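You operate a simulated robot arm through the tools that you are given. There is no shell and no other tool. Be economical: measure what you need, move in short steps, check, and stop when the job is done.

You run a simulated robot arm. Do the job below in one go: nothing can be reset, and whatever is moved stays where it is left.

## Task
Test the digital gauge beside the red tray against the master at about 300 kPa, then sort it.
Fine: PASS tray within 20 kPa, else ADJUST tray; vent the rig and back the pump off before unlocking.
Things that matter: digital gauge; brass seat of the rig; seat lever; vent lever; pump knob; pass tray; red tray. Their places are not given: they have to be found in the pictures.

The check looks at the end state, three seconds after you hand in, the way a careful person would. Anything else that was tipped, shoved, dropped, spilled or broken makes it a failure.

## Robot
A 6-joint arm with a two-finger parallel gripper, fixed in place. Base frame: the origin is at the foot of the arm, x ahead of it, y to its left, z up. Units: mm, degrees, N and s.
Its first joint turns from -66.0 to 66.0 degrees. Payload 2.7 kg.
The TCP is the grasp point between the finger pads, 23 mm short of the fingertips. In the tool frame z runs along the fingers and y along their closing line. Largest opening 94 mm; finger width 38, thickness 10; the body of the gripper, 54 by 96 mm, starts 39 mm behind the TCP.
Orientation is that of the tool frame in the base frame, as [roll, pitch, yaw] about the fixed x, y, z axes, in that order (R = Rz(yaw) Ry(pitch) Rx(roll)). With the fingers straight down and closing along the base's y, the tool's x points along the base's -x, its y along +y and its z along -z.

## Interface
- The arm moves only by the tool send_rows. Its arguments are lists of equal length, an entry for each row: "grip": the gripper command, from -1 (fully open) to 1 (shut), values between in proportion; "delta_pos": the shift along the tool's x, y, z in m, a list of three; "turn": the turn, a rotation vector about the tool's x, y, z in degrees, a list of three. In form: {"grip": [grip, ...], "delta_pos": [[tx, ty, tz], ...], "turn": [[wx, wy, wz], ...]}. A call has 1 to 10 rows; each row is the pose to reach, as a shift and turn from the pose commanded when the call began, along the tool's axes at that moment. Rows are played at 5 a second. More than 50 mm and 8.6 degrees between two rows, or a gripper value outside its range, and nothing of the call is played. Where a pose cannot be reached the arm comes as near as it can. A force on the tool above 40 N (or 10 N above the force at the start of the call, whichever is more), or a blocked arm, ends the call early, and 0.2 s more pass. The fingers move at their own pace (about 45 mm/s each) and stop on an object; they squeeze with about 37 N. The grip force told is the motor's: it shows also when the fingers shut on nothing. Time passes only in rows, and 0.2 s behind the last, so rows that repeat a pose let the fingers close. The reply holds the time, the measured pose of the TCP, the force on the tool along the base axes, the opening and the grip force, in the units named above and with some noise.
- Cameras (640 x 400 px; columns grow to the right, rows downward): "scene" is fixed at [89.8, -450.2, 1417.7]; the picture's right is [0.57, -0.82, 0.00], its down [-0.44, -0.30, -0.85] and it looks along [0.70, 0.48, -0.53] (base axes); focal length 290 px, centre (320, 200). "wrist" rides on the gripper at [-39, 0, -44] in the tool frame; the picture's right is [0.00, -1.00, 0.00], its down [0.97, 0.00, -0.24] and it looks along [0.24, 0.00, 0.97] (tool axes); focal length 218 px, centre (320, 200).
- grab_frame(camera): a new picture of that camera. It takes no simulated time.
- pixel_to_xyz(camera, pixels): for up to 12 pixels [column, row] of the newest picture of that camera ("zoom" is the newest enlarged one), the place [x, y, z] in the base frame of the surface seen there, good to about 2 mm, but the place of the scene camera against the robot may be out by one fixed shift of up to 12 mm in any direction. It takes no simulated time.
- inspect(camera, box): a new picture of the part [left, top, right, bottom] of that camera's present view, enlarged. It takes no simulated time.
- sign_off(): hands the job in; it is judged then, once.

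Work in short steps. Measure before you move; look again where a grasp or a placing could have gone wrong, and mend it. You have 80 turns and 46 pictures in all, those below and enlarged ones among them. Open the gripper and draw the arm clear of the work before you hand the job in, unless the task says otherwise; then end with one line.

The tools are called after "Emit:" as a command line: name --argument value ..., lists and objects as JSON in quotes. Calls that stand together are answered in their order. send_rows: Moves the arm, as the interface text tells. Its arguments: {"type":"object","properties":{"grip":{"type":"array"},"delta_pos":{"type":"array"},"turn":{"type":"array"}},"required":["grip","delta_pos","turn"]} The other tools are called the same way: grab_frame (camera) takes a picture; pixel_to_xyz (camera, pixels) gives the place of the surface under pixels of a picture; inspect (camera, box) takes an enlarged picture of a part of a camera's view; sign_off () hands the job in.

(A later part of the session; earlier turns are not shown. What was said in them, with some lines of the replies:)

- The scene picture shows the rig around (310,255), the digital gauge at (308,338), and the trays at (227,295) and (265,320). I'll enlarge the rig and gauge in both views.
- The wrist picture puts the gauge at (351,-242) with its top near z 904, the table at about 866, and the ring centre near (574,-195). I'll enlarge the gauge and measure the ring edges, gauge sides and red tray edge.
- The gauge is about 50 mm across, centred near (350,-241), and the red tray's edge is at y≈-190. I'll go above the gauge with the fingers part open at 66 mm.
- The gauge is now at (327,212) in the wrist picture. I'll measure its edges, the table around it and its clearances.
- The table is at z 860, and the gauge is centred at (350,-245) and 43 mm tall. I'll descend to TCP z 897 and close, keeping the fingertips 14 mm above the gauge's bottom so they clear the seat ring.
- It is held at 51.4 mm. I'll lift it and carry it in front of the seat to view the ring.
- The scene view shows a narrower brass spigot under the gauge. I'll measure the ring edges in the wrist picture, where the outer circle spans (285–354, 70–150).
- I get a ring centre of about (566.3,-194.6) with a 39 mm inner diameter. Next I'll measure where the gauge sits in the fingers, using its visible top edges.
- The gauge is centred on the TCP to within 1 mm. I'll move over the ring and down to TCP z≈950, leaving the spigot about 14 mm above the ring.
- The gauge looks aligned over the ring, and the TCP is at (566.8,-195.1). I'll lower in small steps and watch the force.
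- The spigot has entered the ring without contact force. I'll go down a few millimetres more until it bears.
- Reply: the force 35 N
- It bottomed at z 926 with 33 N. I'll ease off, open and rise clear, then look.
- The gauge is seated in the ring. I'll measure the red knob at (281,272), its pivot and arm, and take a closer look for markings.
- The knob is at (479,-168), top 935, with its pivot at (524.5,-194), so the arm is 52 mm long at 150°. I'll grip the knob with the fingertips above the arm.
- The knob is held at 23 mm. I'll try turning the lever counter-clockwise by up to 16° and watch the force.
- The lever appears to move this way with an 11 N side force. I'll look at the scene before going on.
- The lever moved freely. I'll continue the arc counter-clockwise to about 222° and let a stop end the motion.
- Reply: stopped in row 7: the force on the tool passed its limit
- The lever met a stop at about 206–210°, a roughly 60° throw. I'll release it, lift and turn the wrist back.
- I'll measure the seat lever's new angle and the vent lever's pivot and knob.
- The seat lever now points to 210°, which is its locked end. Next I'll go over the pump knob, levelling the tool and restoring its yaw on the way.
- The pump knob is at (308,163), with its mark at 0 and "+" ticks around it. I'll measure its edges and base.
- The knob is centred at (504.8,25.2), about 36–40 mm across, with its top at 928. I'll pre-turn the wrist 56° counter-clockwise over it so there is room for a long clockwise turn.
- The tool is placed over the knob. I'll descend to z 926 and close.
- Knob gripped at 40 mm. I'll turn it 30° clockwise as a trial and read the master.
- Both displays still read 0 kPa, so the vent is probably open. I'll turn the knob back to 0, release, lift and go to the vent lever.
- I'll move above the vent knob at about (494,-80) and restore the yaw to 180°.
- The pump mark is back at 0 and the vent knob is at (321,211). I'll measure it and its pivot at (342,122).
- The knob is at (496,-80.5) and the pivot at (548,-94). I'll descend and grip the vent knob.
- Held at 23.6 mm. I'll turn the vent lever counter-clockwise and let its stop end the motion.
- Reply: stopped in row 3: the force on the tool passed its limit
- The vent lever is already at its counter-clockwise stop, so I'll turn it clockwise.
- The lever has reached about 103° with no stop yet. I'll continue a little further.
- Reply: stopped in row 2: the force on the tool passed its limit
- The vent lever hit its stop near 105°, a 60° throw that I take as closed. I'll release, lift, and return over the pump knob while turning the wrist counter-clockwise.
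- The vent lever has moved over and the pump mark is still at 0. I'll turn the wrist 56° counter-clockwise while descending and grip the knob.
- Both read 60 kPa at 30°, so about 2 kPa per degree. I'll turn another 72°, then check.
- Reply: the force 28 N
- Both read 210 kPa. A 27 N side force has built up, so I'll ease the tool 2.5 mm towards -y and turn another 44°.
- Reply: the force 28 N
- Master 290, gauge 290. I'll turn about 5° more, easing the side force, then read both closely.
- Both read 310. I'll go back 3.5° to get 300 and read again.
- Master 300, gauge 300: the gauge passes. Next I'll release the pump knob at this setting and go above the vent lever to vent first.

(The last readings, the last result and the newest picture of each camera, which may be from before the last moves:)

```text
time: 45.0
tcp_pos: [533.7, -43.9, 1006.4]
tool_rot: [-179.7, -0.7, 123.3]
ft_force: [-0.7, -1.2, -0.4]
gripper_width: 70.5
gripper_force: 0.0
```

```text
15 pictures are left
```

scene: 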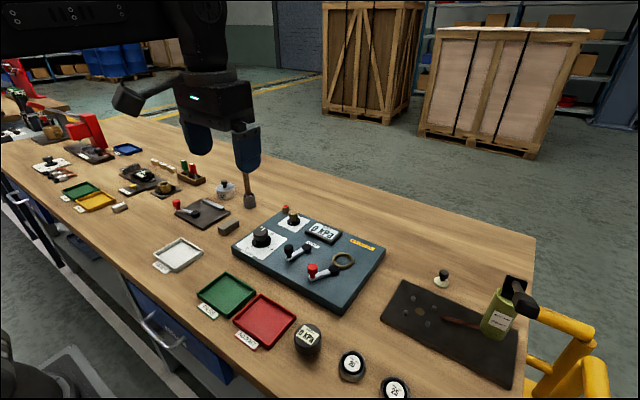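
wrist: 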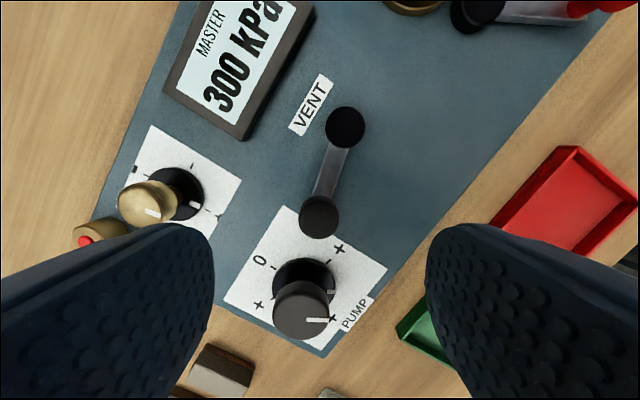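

The pressure is holding, and the vent knob is at (319,213), centred as before. I'll descend and grip it.

Emit:
send_rows --grip '[-0.5, -0.5, -0.5, 0.2, 1, 1, 1]' --delta_pos '[[-0.002, 0, 0.035], [-0.002, 0, 0.07], [-0.002, 0, 0.07], [-0.002, 0, 0.07], [-0.002, 0, 0.07], [-0.002, 0, 0.07], [-0.002, 0, 0.07]]' --turn '[[0, 0, 0], [0, 0, 0], [0, 0, 0], [0, 0, 0], [0, 0, 0], [0, 0, 0], [0, 0, 0]]'

Emit:
send_rows --grip '[1, 1, 1, 1, 1, 1, 1, 1]' --delta_pos '[[0.0018, -0.0072, 0], [0.0026, -0.0147, 0], [0.0023, -0.0221, 0], [0.001, -0.0295, 0], [-0.0013, -0.0366, 0], [-0.0046, -0.0433, 0], [-0.0087, -0.0495, 0], [-0.0108, -0.052, 0]]' --turn '[[0, 0, -8], [0, 0, -16], [0, 0, -24], [0, 0, -32], [0, 0, -40], [0, 0, -48], [0, 0, -56], [0, 0, -59]]'

```text
time: 46.6
tcp_pos: [535.6, -45.7, 936.7]
tool_rot: [-179.7, -0.7, 123.0]
ft_force: [1.3, 1.0, -1.4]
gripper_width: 23.5
gripper_force: 44.8
```

```text
time: 48.4
tcp_pos: [497.7, -80.9, 935.6]
tool_rot: [179.5, -0.6, -178.0]
ft_force: [5.0, 17.8, 0.3]
gripper_width: 23.7
gripper_force: 44.5
```

The vent lever is back at its open stop. I'll release, lift, and go over the pump knob while turning the wrist clockwise.

Emit:
send_rows --grip '[0, -0.5, -0.5, -0.5, -0.5, -0.5, -0.5, -0.5, -0.5, -0.5]' --delta_pos '[[0, 0, 0], [0, 0, 0], [0, 0, -0.035], [0, 0, -0.07], [-0.003, 0.025, -0.07], [-0.006, 0.05, -0.07], [-0.009, 0.075, -0.07], [-0.0113, 0.105, -0.07], [-0.0113, 0.105, -0.07], [-0.0113, 0.105, -0.07]]' --turn '[[0, 0, 0], [0, 0, 0], [0, 0, 0], [0, 0, 8], [0, 0, 16], [0, 0, 24], [0, 0, 32], [0, 0, 40], [0, 0, 48], [0, 0, 56]]'

Emit:
inspect --camera "scene" --box '[230, 195, 390, 295]'

```text
time: 50.6
tcp_pos: [505.8, 24.2, 1006.4]
tool_rot: [-179.7, -0.7, 125.9]
ft_force: [1.1, -0.1, -0.8]
gripper_width: 70.6
gripper_force: 0.1
```

```text
4.00 times, centred on (310, 245) of scene
```

zoom: 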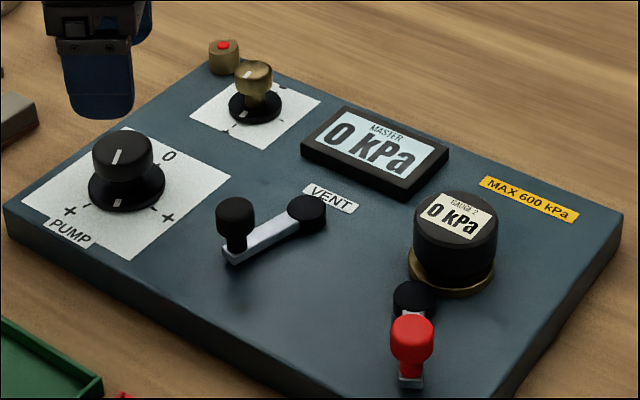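

Vented: both read 0. I'll turn the wrist another 39°, descend and grip the pump knob.

Emit:
send_rows --grip '[-0.5, -0.5, -0.5, -0.5, -0.5, -0.5, 0.2, 1, 1, 1]' --delta_pos '[[0, 0, 0.015], [0, 0, 0.03], [0, 0, 0.045], [0, 0, 0.06], [0, 0, 0.07], [0, 0, 0.081], [0, 0, 0.081], [0, 0, 0.081], [0, 0, 0.081], [0, 0, 0.081]]' --turn '[[0, 0, 8], [0, 0, 16], [0, 0, 24], [0, 0, 32], [0, 0, 39], [0, 0, 39], [0, 0, 39], [0, 0, 39], [0, 0, 39], [0, 0, 39]]'

Emit:
send_rows --grip '[1, 1, 1, 1, 1, 1, 1, 1, 1, 1]' --delta_pos '[[0, 0, 0], [0, 0, 0], [0, 0, 0], [0, 0, 0], [0, 0, 0], [0, 0, 0], [0, 0, 0], [0, 0, 0], [0, 0, 0], [0, 0, 0]]' --turn '[[0, 0, -8], [0, 0, -16], [0, 0, -24], [0, 0, -32], [0, 0, -40], [0, 0, -48], [0, 0, -56], [0, 0, -64], [0, 0, -72], [0, 0, -80]]'

```text
time: 52.8
tcp_pos: [506.3, 23.7, 923.4]
tool_rot: [-179.3, -0.3, 87.1]
ft_force: [-6.2, 0.6, 0.0]
gripper_width: 39.8
gripper_force: 45.2
```

```text
time: 55.0
tcp_pos: [507.1, 24.8, 924.8]
tool_rot: [179.7, -0.6, 167.3]
ft_force: [24.5, 19.2, -22.5]
gripper_width: 39.8
gripper_force: 44.8
```

Turned back 80° with some side force. I'll ease it and turn the remaining 68°.

Emit:
send_rows --grip '[1, 1, 1, 1, 1, 1, 1, 1, 1, 1]' --delta_pos '[[-0.0012, 0.0015, 0.0007], [-0.0012, 0.0015, 0.0007], [-0.0012, 0.0015, 0.0007], [-0.0012, 0.0015, 0.0007], [-0.0012, 0.0015, 0.0007], [-0.0012, 0.0015, 0.0007], [-0.0012, 0.0015, 0.0007], [-0.0012, 0.0015, 0.0007], [-0.0012, 0.0015, 0.0007], [-0.0012, 0.0015, 0.0007]]' --turn '[[0, 0, 0], [0, 0, -8], [0, 0, -16], [0, 0, -24], [0, 0, -32], [0, 0, -40], [0, 0, -48], [0, 0, -56], [0, 0, -62], [0, 0, -67]]'

Emit:
inspect --camera "scene" --box '[230, 205, 290, 265]'

```text
time: 57.2
tcp_pos: [506.2, 25.2, 924.6]
tool_rot: [179.2, -0.1, -125.7]
ft_force: [-13.5, 26.1, 8.1]
gripper_width: 39.8
gripper_force: 45.1
```

```text
6.67 times, centred on (260, 235) of scene
```

zoom: 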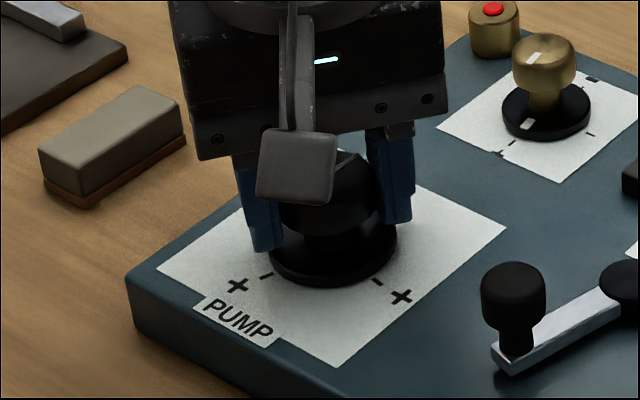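

The yaw is back at the starting angle. I'll nudge 1.5° more towards zero, release, lift and view the mark from above with the wrist turned back.

Emit:
send_rows --grip '[1, 0, -0.5, -0.5, -0.5, -0.5, -0.5, -0.5, -0.5, -0.5]' --delta_pos '[[0, 0, 0], [0, 0, 0], [0, 0, 0], [0, 0, -0.04], [0, 0, -0.08], [0, 0, -0.08], [0, 0, -0.08], [0, 0, -0.08], [0, 0, -0.08], [0, 0, -0.08]]' --turn '[[0, 0, -1.5], [0, 0, -1.5], [0, 0, -1.5], [0, 0, -1.5], [0, 0, 6], [0, 0, 14], [0, 0, 22], [0, 0, 30], [0, 0, 38], [0, 0, 46]]'

Emit:
grab_frame --camera "wrist"

```text
time: 59.4
tcp_pos: [507.1, 23.6, 1003.8]
tool_rot: [179.5, -0.6, -172.1]
ft_force: [0.8, -0.1, 0.3]
gripper_width: 70.3
gripper_force: 0.1
```

```text
12 pictures are left
```

wrist: 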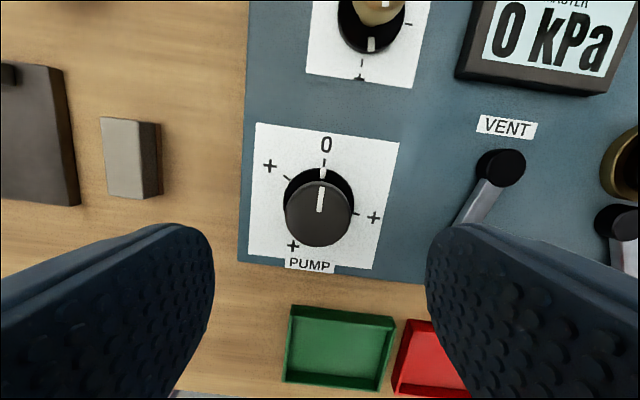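

The pump mark is on 0 and the master shows 0. I'll go to the seat lever knob at (477.5,-221), turning the wrist counter-clockwise on the way.

Emit:
send_rows --grip '[-0.5, -0.5, -0.5, -0.5, -0.5, -0.5, -0.5, -0.5]' --delta_pos '[[0.009, -0.034, 0], [0.018, -0.068, 0], [0.027, -0.102, 0], [0.036, -0.136, 0], [0.045, -0.17, 0], [0.054, -0.204, 0], [0.0629, -0.2377, 0], [0.0629, -0.2377, 0]]' --turn '[[0, 0, -8], [0, 0, -16], [0, 0, -24], [0, 0, -32], [0, 0, -40], [0, 0, -48], [0, 0, -52], [0, 0, -52]]'

Emit:
grab_frame --camera "wrist"

```text
time: 61.2
tcp_pos: [478.0, -221.0, 1003.1]
tool_rot: [179.3, 0.2, -120.0]
ft_force: [-0.2, 0.1, -0.2]
gripper_width: 70.4
gripper_force: 0.1
```

```text
11 pictures are left
```

wrist: 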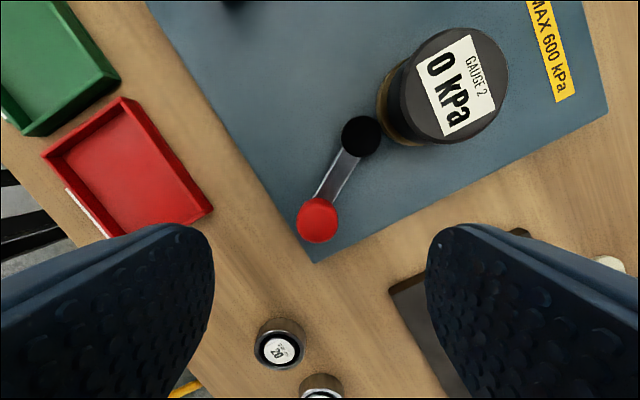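

The red knob is at (317,220). I'll measure it before gripping.

Emit:
pixel_to_xyz --camera "wrist" --pixels '[[317, 218], [300, 222], [334, 222], [317, 206], [317, 236]]'

```text
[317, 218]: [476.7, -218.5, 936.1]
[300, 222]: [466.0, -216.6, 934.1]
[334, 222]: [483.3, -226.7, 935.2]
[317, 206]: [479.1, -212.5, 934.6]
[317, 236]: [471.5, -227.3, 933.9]
```

The knob centre is about (475.5,-221). I'll descend, grip it, and turn it back clockwise 60° to unlock.

Emit:
send_rows --grip '[-0.5, -0.5, -0.5, 0.2, 1, 1, 1]' --delta_pos '[[0.001, 0.0015, 0.035], [0.001, 0.0015, 0.067], [0.001, 0.0015, 0.067], [0.001, 0.0015, 0.067], [0.001, 0.0015, 0.067], [0.001, 0.0015, 0.067], [0.001, 0.0015, 0.067]]' --turn '[[0, 0, 0], [0, 0, 0], [0, 0, 0], [0, 0, 0], [0, 0, 0], [0, 0, 0], [0, 0, 0]]'

Emit:
send_rows --grip '[1, 1, 1, 1, 1, 1, 1, 1]' --delta_pos '[[-0.0042, 0.0062, 0], [-0.0093, 0.0118, 0], [-0.015, 0.0167, 0], [-0.0214, 0.0207, 0], [-0.0283, 0.0237, 0], [-0.0355, 0.0258, 0], [-0.043, 0.0269, 0], [-0.0463, 0.027, 0]]' --turn '[[0, 0, 8], [0, 0, 16], [0, 0, 24], [0, 0, 32], [0, 0, 40], [0, 0, 48], [0, 0, 56], [0, 0, 59.5]]'

```text
time: 62.8
tcp_pos: [475.7, -221.3, 935.6]
tool_rot: [179.3, 0.1, -120.0]
ft_force: [0.4, 0.7, -0.9]
gripper_width: 23.3
gripper_force: 45.0
```

```text
time: 64.6
tcp_pos: [477.6, -167.4, 935.0]
tool_rot: [179.8, -0.5, -179.7]
ft_force: [18.5, -17.6, -20.3]
gripper_width: 23.4
gripper_force: 44.8
```

The lever is back at its unlocked position. I'll release, lift, move over the gauge and look.

Emit:
send_rows --grip '[0, -0.5, -0.5, -0.5, -0.5, -0.5, -0.5]' --delta_pos '[[0, 0, 0], [0, 0, 0], [0, 0, -0.04], [0, 0, -0.085], [-0.025, -0.014, -0.085], [-0.05, -0.028, -0.085], [-0.05, -0.028, -0.085]]' --turn '[[0, 0, 0], [0, 0, 0], [0, 0, 0], [0, 0, 0], [0, 0, 0], [0, 0, 0], [0, 0, 0]]'

Emit:
grab_frame --camera "wrist"

Emit:
pixel_to_xyz --camera "wrist" --pixels '[[325, 135], [281, 272], [319, 200]]'

```text
time: 66.2
tcp_pos: [526.6, -193.9, 1022.6]
tool_rot: [179.7, -0.6, -179.5]
ft_force: [-0.1, 0.4, 0.4]
gripper_width: 70.3
gripper_force: 0.1
```

```text
10 pictures are left
```

wrist: 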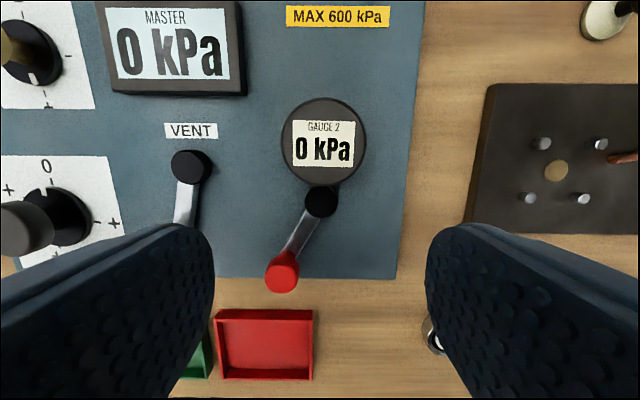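

```text
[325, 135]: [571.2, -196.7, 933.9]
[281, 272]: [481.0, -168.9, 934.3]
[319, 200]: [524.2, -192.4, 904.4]
```

The picture matches the one after seating, with lever, vent and pump all back. I'll descend over the gauge at (566.5,-195.5) and grip it at z 927.

Emit:
send_rows --grip '[-0.5, -0.5, -0.5, -0.5, 0.2, 1, 1, 1]' --delta_pos '[[-0.04, -0.0015, 0], [-0.04, -0.0015, 0.035], [-0.04, -0.0015, 0.07], [-0.04, -0.0015, 0.0955], [-0.04, -0.0015, 0.0955], [-0.04, -0.0015, 0.0955], [-0.04, -0.0015, 0.0955], [-0.04, -0.0015, 0.0955]]' --turn '[[0.3, -0.6, 0.4], [0.3, -0.6, 0.4], [0.3, -0.6, 0.4], [0.3, -0.6, 0.4], [0.3, -0.6, 0.4], [0.3, -0.6, 0.4], [0.3, -0.6, 0.4], [0.3, -0.6, 0.4]]'

```text
time: 68.0
tcp_pos: [565.7, -194.4, 925.1]
tool_rot: [179.9, -0.1, -180.0]
ft_force: [0.3, -0.4, 0.9]
gripper_width: 51.4
gripper_force: 37.2
```

Gripped at 51.4 mm. I'll lift slowly, then view.

Emit:
send_rows --grip '[1, 1, 1, 1, 1, 1]' --delta_pos '[[0, 0, -0.004], [0, 0, -0.009], [0, 0, -0.015], [0, 0, -0.04], [0, 0, -0.08], [0, 0, -0.1]]' --turn '[[0, 0, 0], [0, 0, 0], [0, 0, 0], [0, 0, 0], [0, 0, 0], [0, 0, 0]]'

Emit:
inspect --camera "scene" --box '[220, 170, 400, 310]'

```text
time: 69.4
tcp_pos: [568.2, -196.0, 1025.8]
tool_rot: [180.0, 0.0, -179.9]
ft_force: [-0.3, 0.4, -2.3]
gripper_width: 51.2
gripper_force: 37.3
```

```text
2.86 times, centred on (310, 240) of scene
```

zoom: 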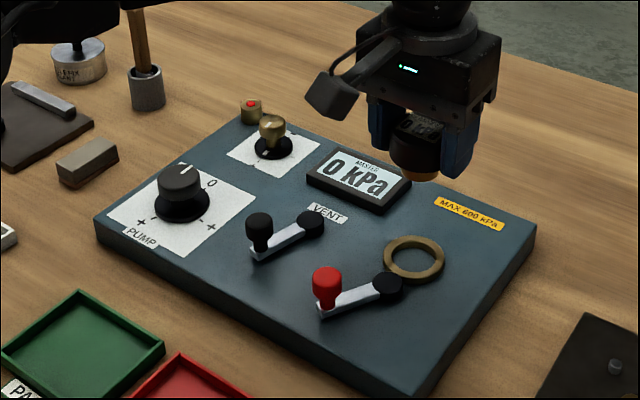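

The gauge is out and the rig is back as it was. I'll carry the gauge over the PASS tray near (344,-15).

Emit:
send_rows --grip '[1, 1, 1, 1, 1, 1, 1, 1]' --delta_pos '[[0.03, 0.0245, 0], [0.06, 0.049, 0], [0.09, 0.073, 0], [0.12, 0.098, 0], [0.15, 0.122, 0], [0.18, 0.146, 0], [0.205, 0.166, 0], [0.205, 0.166, 0]]' --turn '[[0, 0, 0], [0, 0, 0], [0, 0, 0], [0, 0, 0], [0, 0, 0], [0, 0, 0], [0, 0, 0], [0, 0, 0]]'

Emit:
grab_frame --camera "wrist"

Emit:
grab_frame --camera "scene"

Emit:
pixel_to_xyz --camera "scene" --pixels '[[227, 274], [197, 292], [256, 293], [225, 317], [227, 294]]'

```text
time: 71.2
tcp_pos: [360.9, -29.0, 1025.0]
tool_rot: [179.9, 0.0, -179.9]
ft_force: [0.4, 0.2, -2.6]
gripper_width: 51.4
gripper_force: 37.1
```

```text
8 pictures are left
```

wrist: 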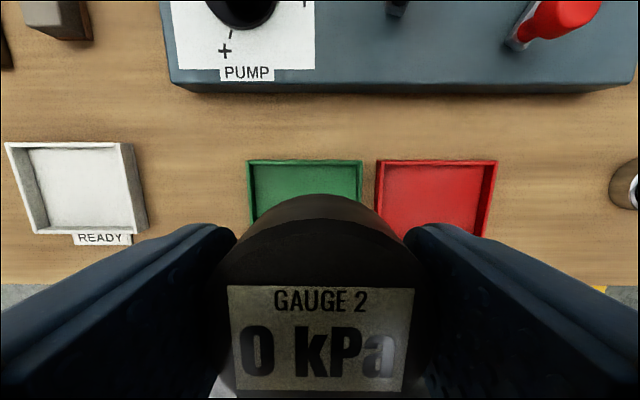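

```text
7 pictures are left
```

scene: 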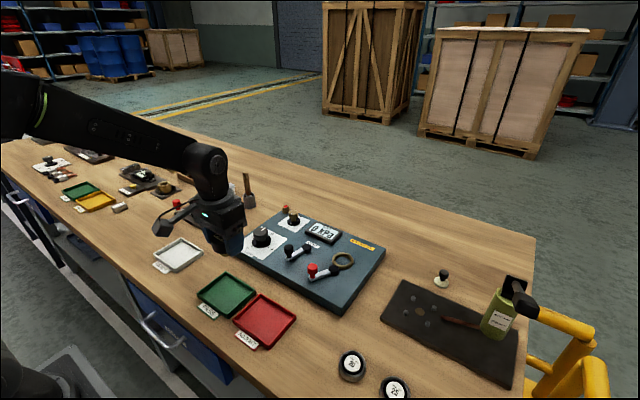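

```text
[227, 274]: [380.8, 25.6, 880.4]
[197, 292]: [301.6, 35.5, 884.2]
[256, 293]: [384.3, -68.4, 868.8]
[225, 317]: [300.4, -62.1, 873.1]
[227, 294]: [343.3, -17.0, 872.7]
```

I'll measure the tray's visible far corners at (249,162) and (361,162), and its floor, with the wrist camera.

Emit:
pixel_to_xyz --camera "wrist" --pixels '[[249, 162], [361, 162], [305, 163], [250, 190], [361, 190], [275, 185], [379, 162], [305, 172]]'

```text
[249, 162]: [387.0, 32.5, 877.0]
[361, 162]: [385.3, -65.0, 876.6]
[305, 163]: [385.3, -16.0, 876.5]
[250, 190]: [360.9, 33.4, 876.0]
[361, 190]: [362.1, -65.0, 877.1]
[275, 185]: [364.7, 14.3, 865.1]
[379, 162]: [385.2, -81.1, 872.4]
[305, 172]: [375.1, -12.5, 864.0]
```

The tray is centred at (344,-16), with floor about 865 and walls up to 877. I'll move over its centre and descend to about 8 mm above the floor.

Emit:
send_rows --grip '[1, 1, 1, 1, 1, 1]' --delta_pos '[[0.017, 0.013, 0], [0.017, 0.013, 0.035], [0.017, 0.013, 0.07], [0.017, 0.013, 0.1], [0.017, 0.013, 0.115], [0.017, 0.013, 0.115]]' --turn '[[0, 0, 0], [0, 0, 0], [0, 0, 0], [0, 0, 0], [0, 0, 0], [0, 0, 0]]'

Emit:
send_rows --grip '[1, 1, 1, 1, 1, 1]' --delta_pos '[[0, 0, 0.003], [0, 0, 0.005], [0, 0, 0.007], [0, 0, 0.009], [0, 0, 0.011], [0, 0, 0.013]]' --turn '[[0, 0, 0], [0, 0, 0], [0, 0, 0], [0, 0, 0], [0, 0, 0], [0, 0, 0]]'

```text
time: 72.6
tcp_pos: [343.7, -16.4, 911.3]
tool_rot: [179.9, 0.0, -179.9]
ft_force: [0.0, 0.2, -2.9]
gripper_width: 51.5
gripper_force: 36.7
```

```text
time: 74.0
tcp_pos: [344.4, -16.3, 898.7]
tool_rot: [179.9, 0.1, -179.9]
ft_force: [-12.1, -1.0, 31.8]
gripper_width: 51.3
gripper_force: 37.2
```

The gauge is bearing on the tray floor with about 32 N. I'll ease up 2 mm, open to 60 mm, rise and check.

Emit:
send_rows --grip '[1, 0.2, -0.28, -0.28, -0.28, -0.28, -0.28, -0.28]' --delta_pos '[[0, 0, -0.0015], [0, 0, -0.0015], [0, 0, -0.0015], [0, 0, -0.0015], [0, 0, -0.03], [0, 0, -0.07], [0, 0, -0.11], [0, 0, -0.15]]' --turn '[[0, 0, 0], [0, 0, 0], [0, 0, 0], [0, 0, 0], [0, 0, 0], [0, 0, 0], [0, 0, 0], [0, 0, 0]]'

Emit:
grab_frame --camera "wrist"

```text
time: 75.8
tcp_pos: [343.7, -17.6, 1047.8]
tool_rot: [179.9, 0.0, -180.0]
ft_force: [0.0, -0.8, -0.3]
gripper_width: 60.5
gripper_force: 0.0
```

```text
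6 pictures are left
```

wrist: 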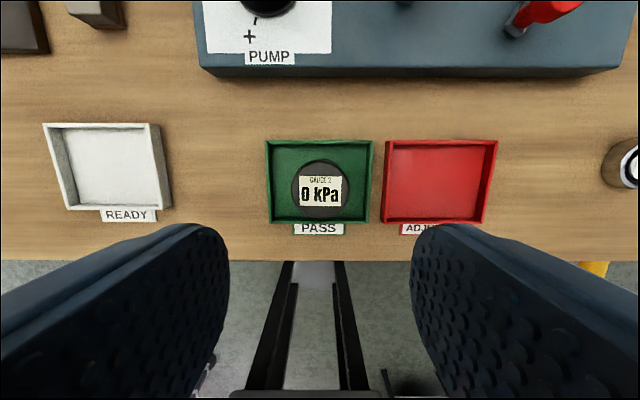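

The gauge sits upright inside the PASS tray at (320,190). I'll raise the arm, open the gripper fully, and check the rig once more.

Emit:
send_rows --grip '[-0.5, -1, -1, -1, -1]' --delta_pos '[[0, -0.02, -0.04], [0, -0.04, -0.08], [0, -0.06, -0.12], [0, -0.08, -0.16], [0, -0.088, -0.2]]' --turn '[[0, 0, 0], [0, 0, 0], [0, 0, 0], [0, 0, 0], [0, 0, 0]]'

Emit:
inspect --camera "scene" --box '[190, 190, 400, 330]'

```text
time: 77.0
tcp_pos: [343.1, -104.2, 1246.0]
tool_rot: [179.9, -0.1, -179.9]
ft_force: [0.3, 0.4, 0.3]
gripper_width: 93.7
gripper_force: 0.1
```

```text
2.86 times, centred on (295, 260) of scene
```

zoom: 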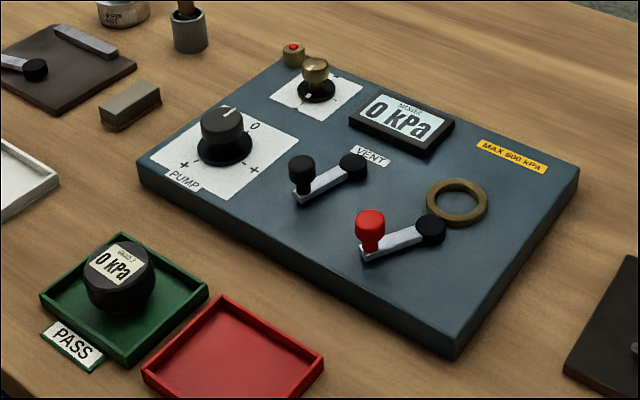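

The gauge is in the PASS tray, the rig reads 0 with the vent open and the pump at 0, the seat is unlocked and the arm is clear, so I'll hand in.

Emit:
sign_off

```text
The job is handed in.
```

Gauge 2 passed: it read 300 kPa against the master's 300 kPa, and it is now in the PASS tray, with the rig vented, the pump backed off to 0, and the seat unlocked after that.
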